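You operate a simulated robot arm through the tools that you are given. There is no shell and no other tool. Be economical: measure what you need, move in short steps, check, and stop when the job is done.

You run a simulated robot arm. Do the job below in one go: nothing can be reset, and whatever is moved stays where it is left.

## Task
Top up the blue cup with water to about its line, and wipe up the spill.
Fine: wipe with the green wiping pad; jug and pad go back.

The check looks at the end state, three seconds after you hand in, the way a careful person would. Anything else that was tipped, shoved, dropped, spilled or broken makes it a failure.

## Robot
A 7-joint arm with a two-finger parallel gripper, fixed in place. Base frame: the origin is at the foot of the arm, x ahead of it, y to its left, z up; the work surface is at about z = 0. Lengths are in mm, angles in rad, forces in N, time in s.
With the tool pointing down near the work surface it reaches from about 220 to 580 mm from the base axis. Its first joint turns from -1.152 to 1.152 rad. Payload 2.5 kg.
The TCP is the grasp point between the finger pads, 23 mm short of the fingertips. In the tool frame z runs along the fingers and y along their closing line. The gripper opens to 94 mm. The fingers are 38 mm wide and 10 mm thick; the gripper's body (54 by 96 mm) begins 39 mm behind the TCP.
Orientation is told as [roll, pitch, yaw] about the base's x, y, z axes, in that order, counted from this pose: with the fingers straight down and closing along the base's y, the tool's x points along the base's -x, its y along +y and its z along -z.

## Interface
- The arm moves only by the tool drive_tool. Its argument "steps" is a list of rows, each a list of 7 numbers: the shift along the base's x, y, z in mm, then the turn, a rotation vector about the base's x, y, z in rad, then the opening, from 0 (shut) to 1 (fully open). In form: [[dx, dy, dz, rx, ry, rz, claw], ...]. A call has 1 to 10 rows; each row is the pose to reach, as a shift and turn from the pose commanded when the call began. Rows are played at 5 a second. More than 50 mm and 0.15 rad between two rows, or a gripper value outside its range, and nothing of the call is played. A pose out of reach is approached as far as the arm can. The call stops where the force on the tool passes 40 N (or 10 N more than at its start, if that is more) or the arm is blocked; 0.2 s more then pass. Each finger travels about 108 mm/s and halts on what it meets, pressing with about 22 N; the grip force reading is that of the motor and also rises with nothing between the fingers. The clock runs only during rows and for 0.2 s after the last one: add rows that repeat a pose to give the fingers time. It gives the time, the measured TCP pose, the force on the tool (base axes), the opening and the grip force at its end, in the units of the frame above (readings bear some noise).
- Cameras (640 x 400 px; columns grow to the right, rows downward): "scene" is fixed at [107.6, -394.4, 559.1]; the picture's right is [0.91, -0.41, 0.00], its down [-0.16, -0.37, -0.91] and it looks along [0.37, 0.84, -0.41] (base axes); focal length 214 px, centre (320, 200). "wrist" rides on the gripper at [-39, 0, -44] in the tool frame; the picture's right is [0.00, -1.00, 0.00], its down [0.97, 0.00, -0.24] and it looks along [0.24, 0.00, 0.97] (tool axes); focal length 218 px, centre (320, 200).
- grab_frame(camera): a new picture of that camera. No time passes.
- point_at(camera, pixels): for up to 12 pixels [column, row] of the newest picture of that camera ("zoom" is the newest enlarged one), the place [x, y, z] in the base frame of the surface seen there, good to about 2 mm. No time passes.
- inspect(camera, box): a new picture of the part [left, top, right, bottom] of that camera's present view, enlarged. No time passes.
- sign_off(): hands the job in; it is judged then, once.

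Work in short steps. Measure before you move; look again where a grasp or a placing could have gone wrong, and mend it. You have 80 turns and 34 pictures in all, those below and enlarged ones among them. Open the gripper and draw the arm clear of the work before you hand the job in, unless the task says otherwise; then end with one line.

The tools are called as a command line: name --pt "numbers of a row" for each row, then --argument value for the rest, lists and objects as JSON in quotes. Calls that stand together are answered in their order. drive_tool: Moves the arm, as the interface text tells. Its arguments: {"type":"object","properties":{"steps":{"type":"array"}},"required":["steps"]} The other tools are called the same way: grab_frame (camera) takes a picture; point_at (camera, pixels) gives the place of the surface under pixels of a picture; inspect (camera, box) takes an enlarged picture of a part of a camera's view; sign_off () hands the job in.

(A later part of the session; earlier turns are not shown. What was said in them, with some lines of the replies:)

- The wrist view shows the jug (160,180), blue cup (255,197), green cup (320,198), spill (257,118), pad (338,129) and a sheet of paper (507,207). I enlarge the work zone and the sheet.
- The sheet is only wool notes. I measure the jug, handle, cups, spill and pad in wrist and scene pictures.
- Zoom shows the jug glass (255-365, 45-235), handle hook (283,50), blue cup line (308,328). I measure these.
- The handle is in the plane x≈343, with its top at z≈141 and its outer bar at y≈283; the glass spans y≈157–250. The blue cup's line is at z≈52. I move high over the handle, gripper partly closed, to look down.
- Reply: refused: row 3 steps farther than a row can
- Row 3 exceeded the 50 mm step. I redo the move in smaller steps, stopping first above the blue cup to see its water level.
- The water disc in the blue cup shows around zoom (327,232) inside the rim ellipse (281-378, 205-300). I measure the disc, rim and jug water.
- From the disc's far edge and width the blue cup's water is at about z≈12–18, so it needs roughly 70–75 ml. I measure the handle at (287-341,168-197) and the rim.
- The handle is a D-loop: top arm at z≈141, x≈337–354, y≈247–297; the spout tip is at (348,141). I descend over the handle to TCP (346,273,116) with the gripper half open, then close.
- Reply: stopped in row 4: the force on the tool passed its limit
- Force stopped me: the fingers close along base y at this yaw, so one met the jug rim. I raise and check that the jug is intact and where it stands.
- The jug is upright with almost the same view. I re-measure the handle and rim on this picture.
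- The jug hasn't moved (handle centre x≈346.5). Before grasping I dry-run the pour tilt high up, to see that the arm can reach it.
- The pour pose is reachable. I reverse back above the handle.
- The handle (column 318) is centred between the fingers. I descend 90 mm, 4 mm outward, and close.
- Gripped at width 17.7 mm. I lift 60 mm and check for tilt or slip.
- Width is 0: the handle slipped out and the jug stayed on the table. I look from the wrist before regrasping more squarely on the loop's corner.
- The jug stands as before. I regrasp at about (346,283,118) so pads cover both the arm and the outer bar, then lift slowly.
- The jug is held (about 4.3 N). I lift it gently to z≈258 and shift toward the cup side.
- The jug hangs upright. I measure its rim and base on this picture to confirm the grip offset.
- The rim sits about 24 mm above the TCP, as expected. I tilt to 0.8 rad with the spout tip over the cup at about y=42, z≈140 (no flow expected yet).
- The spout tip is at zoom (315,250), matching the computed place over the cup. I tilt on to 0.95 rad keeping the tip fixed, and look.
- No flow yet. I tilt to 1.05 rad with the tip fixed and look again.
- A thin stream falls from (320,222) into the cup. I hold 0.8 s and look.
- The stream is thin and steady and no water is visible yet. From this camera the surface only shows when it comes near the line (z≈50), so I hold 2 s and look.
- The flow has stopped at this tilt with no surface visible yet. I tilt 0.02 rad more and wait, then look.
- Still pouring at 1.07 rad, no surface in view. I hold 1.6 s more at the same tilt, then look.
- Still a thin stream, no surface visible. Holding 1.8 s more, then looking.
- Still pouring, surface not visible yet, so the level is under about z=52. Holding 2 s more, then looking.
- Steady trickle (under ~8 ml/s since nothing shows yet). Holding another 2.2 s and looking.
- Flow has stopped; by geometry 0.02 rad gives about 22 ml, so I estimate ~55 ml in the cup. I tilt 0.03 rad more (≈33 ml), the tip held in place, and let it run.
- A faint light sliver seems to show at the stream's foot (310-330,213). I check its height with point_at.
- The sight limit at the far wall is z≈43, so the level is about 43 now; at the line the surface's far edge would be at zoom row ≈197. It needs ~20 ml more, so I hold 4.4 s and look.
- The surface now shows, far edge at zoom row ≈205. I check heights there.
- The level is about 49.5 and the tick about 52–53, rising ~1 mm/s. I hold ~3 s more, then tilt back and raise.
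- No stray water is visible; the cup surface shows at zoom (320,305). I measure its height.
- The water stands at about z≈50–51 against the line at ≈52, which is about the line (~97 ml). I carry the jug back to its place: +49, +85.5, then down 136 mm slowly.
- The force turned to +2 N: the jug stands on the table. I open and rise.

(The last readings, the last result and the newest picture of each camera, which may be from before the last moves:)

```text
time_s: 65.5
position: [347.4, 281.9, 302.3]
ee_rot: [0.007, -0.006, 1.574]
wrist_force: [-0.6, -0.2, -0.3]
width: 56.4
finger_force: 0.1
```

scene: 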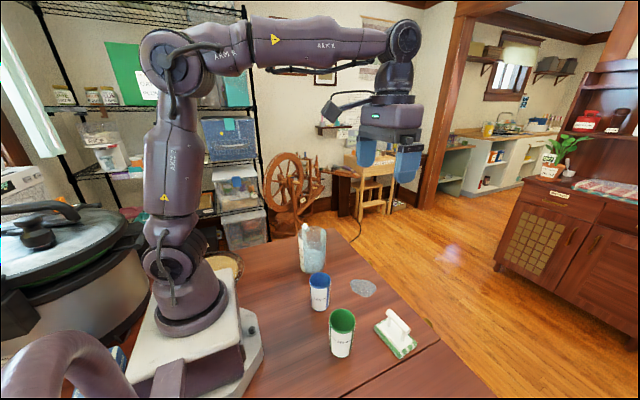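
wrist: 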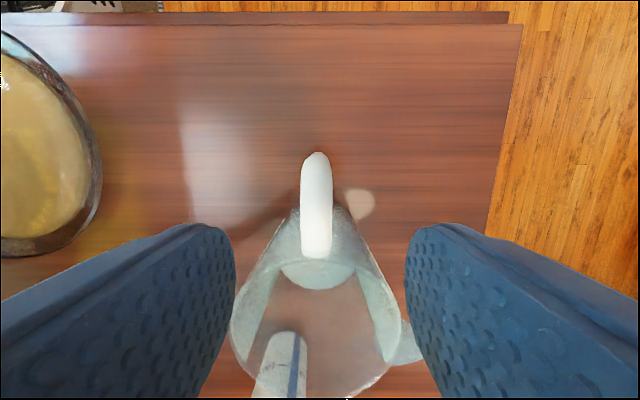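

The jug is back. I now travel high to above the pad's bar (≈436,-140), turning 0.1 rad so the fingers close across the bar.

drive_tool --pt "9 -42 0 0 0 0.01 0.6" --pt "18 -84 0 0 0 0.02 0.6" --pt "27 -126 0 0 0 0.03 0.6" --pt "36 -168 0 0 0 0.04 0.6" --pt "45 -210 -5 0 0 0.05 0.6" --pt "54 -252 -10 0 0 0.06 0.6" --pt "63 -294 -15 0 0 0.07 0.6" --pt "72 -336 -20 0 0 0.08 0.6" --pt "81 -378 -25 0 0 0.09 0.6" --pt "90 -422 -30 0 0 0.1 0.6"

drive_tool --pt "0 0 -45 0 0 0 0.6" --pt "0 0 -90 0 0 0 0.6" --pt "0 0 -130 0 0 0 0.6" --pt "0 0 -130 0 0 0 0.6"

grab_frame --camera "wrist"

```text
time_s: 67.7
position: [439.9, -143.3, 269.2]
ee_rot: [0.005, -0.006, 1.672]
wrist_force: [0.6, 0.4, 0.3]
width: 56.5
finger_force: 0.0
```

```text
time_s: 68.7
position: [440.1, -142.7, 140.6]
ee_rot: [0.007, -0.005, 1.672]
wrist_force: [-0.2, -0.2, 0.3]
width: 56.3
finger_force: 0.0
```

```text
2 pictures are left
```

wrist: 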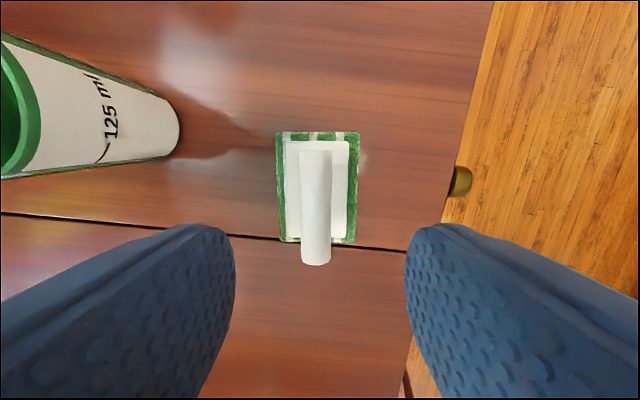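

The pad is aligned with the fingers, bar from (316,152) to (317,262). I measure the bar and pad.

point_at --camera "wrist" --pixels '[[315, 158], [316, 200], [316, 255], [303, 220], [328, 220], [278, 135], [358, 135], [282, 240], [355, 243], [290, 190], [342, 190]]'

```text
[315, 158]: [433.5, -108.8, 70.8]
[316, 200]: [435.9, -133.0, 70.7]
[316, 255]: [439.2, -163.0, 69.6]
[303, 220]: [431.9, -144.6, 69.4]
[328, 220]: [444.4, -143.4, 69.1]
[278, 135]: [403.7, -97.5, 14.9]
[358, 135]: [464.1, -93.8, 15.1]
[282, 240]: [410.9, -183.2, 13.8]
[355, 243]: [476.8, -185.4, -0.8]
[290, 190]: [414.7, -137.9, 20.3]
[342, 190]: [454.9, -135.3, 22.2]
```

Bar centre is (437,-137), top z≈70. I shift -2, +5, descend 82 mm and close on the bar.

drive_tool --pt "-2 5 -30 0 0 0 0.6" --pt "-2 5 -60 0 0 0 0.6" --pt "-2 5 -82 0 0 0 0.6" --pt "-2 5 -82 0 0 0 0.6" --pt "-2 5 -82 0 0 0 0.2" --pt "-2 5 -82 0 0 0 0" --pt "-2 5 -82 0 0 0 0" --pt "-2 5 -82 0 0 0 0"

drive_tool --pt "0 0 4 0 0 0 0" --pt "0 0 10 0 0 0 0" --pt "0 0 20 0 0 0 0" --pt "0 0 20 0 0 0 0"

```text
time_s: 70.5
position: [436.6, -135.7, 57.6]
ee_rot: [0.007, -0.004, 1.673]
wrist_force: [0.5, 0.6, 0.1]
width: 16.8
finger_force: 21.7
```

```text
time_s: 71.5
position: [436.0, -135.2, 79.7]
ee_rot: [0.006, -0.006, 1.671]
wrist_force: [-0.3, -0.1, -0.3]
width: 16.8
finger_force: 22.2
```

The pad is held (width 16.8). I carry it over to the spill (centre ≈460,40) and lower it on.

drive_tool --pt "3 30 0 0 0 0 0" --pt "6 65 0 0 0 0 0" --pt "9 100 0 0 0 0 0" --pt "12 130 0 0 0 0 0" --pt "14 155 0 0 0 0 0" --pt "16 175 0 0 0 0 0" --pt "16 179 0 0 0 0 0" --pt "16 179 -10 0 0 0 0" --pt "16 179 -18 0 0 0 0" --pt "16 179 -22 0 0 0 0"

```text
time_s: 73.7
position: [449.1, 43.6, 57.0]
ee_rot: [0.007, -0.006, 1.672]
wrist_force: [-4.4, -1.1, 10.8]
width: 16.7
finger_force: 21.8
```

Pressing with about 11 N. I wipe in strokes over the spill's whole extent.

drive_tool --pt "0 20 0 0 0 0 0" --pt "0 40 0 0 0 0 0" --pt "12 40 0 0 0 0 0" --pt "12 20 0 0 0 0 0" --pt "12 0 0 0 0 0 0" --pt "12 -20 0 0 0 0 0" --pt "12 -40 0 0 0 0 0" --pt "28 -40 0 0 0 0 0" --pt "28 -20 0 0 0 0 0" --pt "28 0 0 0 0 0 0"

drive_tool --pt "0 20 0 0 0 0 0" --pt "0 40 0 0 0 0 0" --pt "-20 40 0 0 0 0 0" --pt "-40 40 0 0 0 0 0" --pt "-40 20 0 0 0 0 0" --pt "-40 0 0 0 0 0 0" --pt "-40 -20 0 0 0 0 0" --pt "-40 -40 0 0 0 0 0" --pt "-20 -20 0 0 0 0 0" --pt "-10 0 0 0 0 0 0"

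drive_tool --pt "0 0 10 0 0 0 0" --pt "0 -20 22 0 0 0 0" --pt "0 -60 22 0 0 0 0" --pt "0 -100 22 0 0 0 0" --pt "0 -100 22 0 0 0 0"

inspect --camera "scene" --box '[270, 210, 430, 370]'

```text
time_s: 75.9
position: [480.9, 44.5, 57.3]
ee_rot: [0.006, -0.006, 1.671]
wrist_force: [-0.4, -0.3, -0.6]
width: 16.8
finger_force: 22.0
```

```text
time_s: 78.1
position: [468.5, 45.6, 56.6]
ee_rot: [0.006, -0.005, 1.671]
wrist_force: [-0.8, -1.2, 1.6]
width: 16.7
finger_force: 21.9
```

```text
time_s: 79.3
position: [468.3, -51.9, 79.0]
ee_rot: [0.007, -0.005, 1.671]
wrist_force: [-0.2, -0.8, -1.0]
width: 17.0
finger_force: 22.1
```

```text
2.50 times, centred on (350, 290) of scene
```

zoom: 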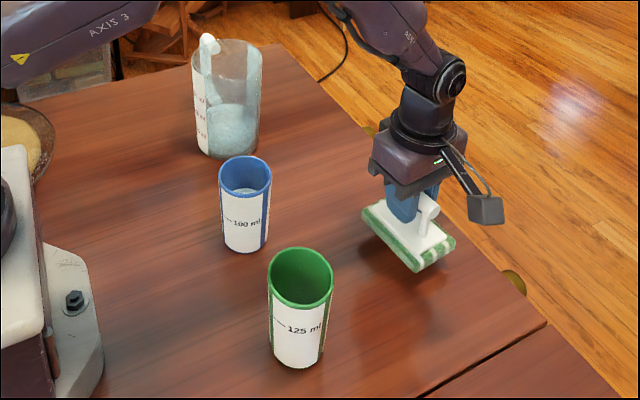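

The visible part of the spill (320-365,172-215) is clean; the right part is hidden by the gripper. I make a second pass with a bit more pressure to be sure.

drive_tool --pt "0 40 0 0 0 0 0" --pt "0 70 0 0 0 0 0" --pt "0 70 -14 0 0 0 0" --pt "0 70 -23 0 0 0 0" --pt "0 70 -26 0 0 0 0" --pt "0 90 -26 0 0 0 0" --pt "0 110 -26 0 0 0 0" --pt "14 110 -26 0 0 0 0" --pt "14 90 -26 0 0 0 0" --pt "14 70 -26 0 0 0 0"

drive_tool --pt "0 20 0 0 0 0 0" --pt "0 35 0 0 0 0 0" --pt "-20 35 0 0 0 0 0" --pt "-40 35 0 0 0 0 0" --pt "-40 15 0 0 0 0 0" --pt "-40 -5 0 0 0 0 0" --pt "-25 -5 0 0 0 0 0" --pt "-10 10 0 0 0 0 0"

```text
time_s: 81.5
position: [480.6, 14.4, 51.0]
ee_rot: [0.007, -0.006, 1.671]
wrist_force: [0.0, 2.0, 2.3]
width: 16.8
finger_force: 22.3
```

```text
time_s: 83.3
position: [473.2, 24.3, 50.8]
ee_rot: [0.008, -0.005, 1.673]
wrist_force: [0.0, -0.5, -1.0]
width: 17.1
finger_force: 22.0
```

I lift and carry the pad back to its original place, lowering until contact.

drive_tool --pt "0 0 15 0 0 0 0" --pt "0 -10 25 0 0 0 0" --pt "-6 -45 25 0 0 0 0" --pt "-14 -80 25 0 0 0 0" --pt "-24 -115 25 0 0 0 0" --pt "-34 -145 25 0 0 0 0" --pt "-38 -159 25 0 0 0 0" --pt "-38 -159 25 0 0 0 0" --pt "-38 -159 14 0 0 0 0" --pt "-38 -159 7 0 0 0 0"

drive_tool --pt "0 0 -2 0 0 0 0" --pt "0 0 -4 0 0 0 0" --pt "0 0 -6 0 0 0 0" --pt "0 0 -7 0 0 0 0" --pt "0 0 -7 0 0 0 0"

```text
time_s: 85.5
position: [434.2, -135.7, 58.8]
ee_rot: [0.007, -0.006, 1.674]
wrist_force: [0.3, -0.9, -0.3]
width: 17.3
finger_force: 21.9
```

```text
time_s: 86.7
position: [435.3, -134.2, 51.3]
ee_rot: [0.008, -0.006, 1.672]
wrist_force: [0.0, 0.7, 0.0]
width: 17.1
finger_force: 22.2
```

No contact force yet; I lower 2 mm more.

drive_tool --pt "0 0 -1 0 0 0 0" --pt "0 0 -2 0 0 0 0" --pt "0 0 -2 0 0 0 0"

```text
time_s: 87.5
position: [435.9, -134.7, 52.2]
ee_rot: [0.009, -0.006, 1.672]
wrist_force: [0.5, 0.7, 1.3]
width: 17.0
finger_force: 21.8
```

Light contact now. I open, rise and retreat to about the starting pose.

drive_tool --pt "0 0 0 0 0 0 0.3" --pt "0 0 0 0 0 0 0.6" --pt "0 0 0 0 0 0 0.6" --pt "0 0 30 0 0 0 0.6" --pt "0 0 75 0 0 0 0.6" --pt "0 0 120 0 0 0 0.6" --pt "-10 0 165 0 0 0 0.6" --pt "-20 5 210 0 0 0 0.6" --pt "-30 10 255 0 0 0 0.6" --pt "-40 15 300 0 0 0 0.6"

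drive_tool --pt "-10 5 40 0 0 0 0.6" --pt "-20 10 80 0 0 0 0.6" --pt "-33 18 115 0 0 0 0.6" --pt "-33 18 115 0 0 0 0.6"

inspect --camera "scene" --box '[270, 210, 430, 370]'

```text
time_s: 89.7
position: [394.9, -121.7, 350.0]
ee_rot: [0.007, -0.008, 1.673]
wrist_force: [0.1, 0.4, 0.1]
width: 56.2
finger_force: 0.0
```

```text
time_s: 90.7
position: [362.2, -99.9, 465.0]
ee_rot: [0.007, -0.005, 1.671]
wrist_force: [0.8, 0.0, 0.3]
width: 56.3
finger_force: 0.0
```

```text
2.50 times, centred on (350, 290) of scene
```

zoom: 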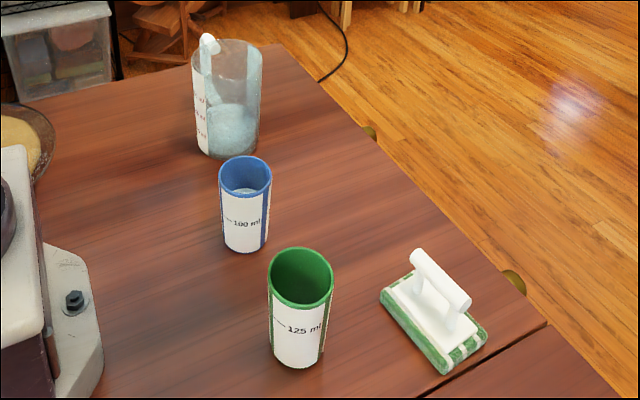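

The spill is gone, and jug and pad stand where they began. A last check of the blue cup's surface at (245,190).

point_at --camera "zoom" --pixels '[[245, 191], [241, 192], [250, 191], [245, 193], [247, 190], [398, 285], [440, 372]]'

```text
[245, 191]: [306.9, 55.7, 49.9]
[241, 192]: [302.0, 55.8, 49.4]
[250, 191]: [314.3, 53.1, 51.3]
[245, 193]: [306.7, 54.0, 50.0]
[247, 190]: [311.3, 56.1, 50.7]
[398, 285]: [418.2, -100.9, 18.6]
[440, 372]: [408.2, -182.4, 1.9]
```

The blue cup's level is about 50 mm against the line at about 52 mm, everything is in place and the arm is clear, so I hand in.

sign_off

```text
The job is handed in.
```

The blue cup is filled to about its 100 ml line (water about 50 mm up, line about 52 mm), no trace of the spill shows in the last picture, and the jug and green pad are back in place. Early on, the gripper bumped the jug's rim and the first grip slipped off the handle; the jug stayed upright, and I saw no water spilled.
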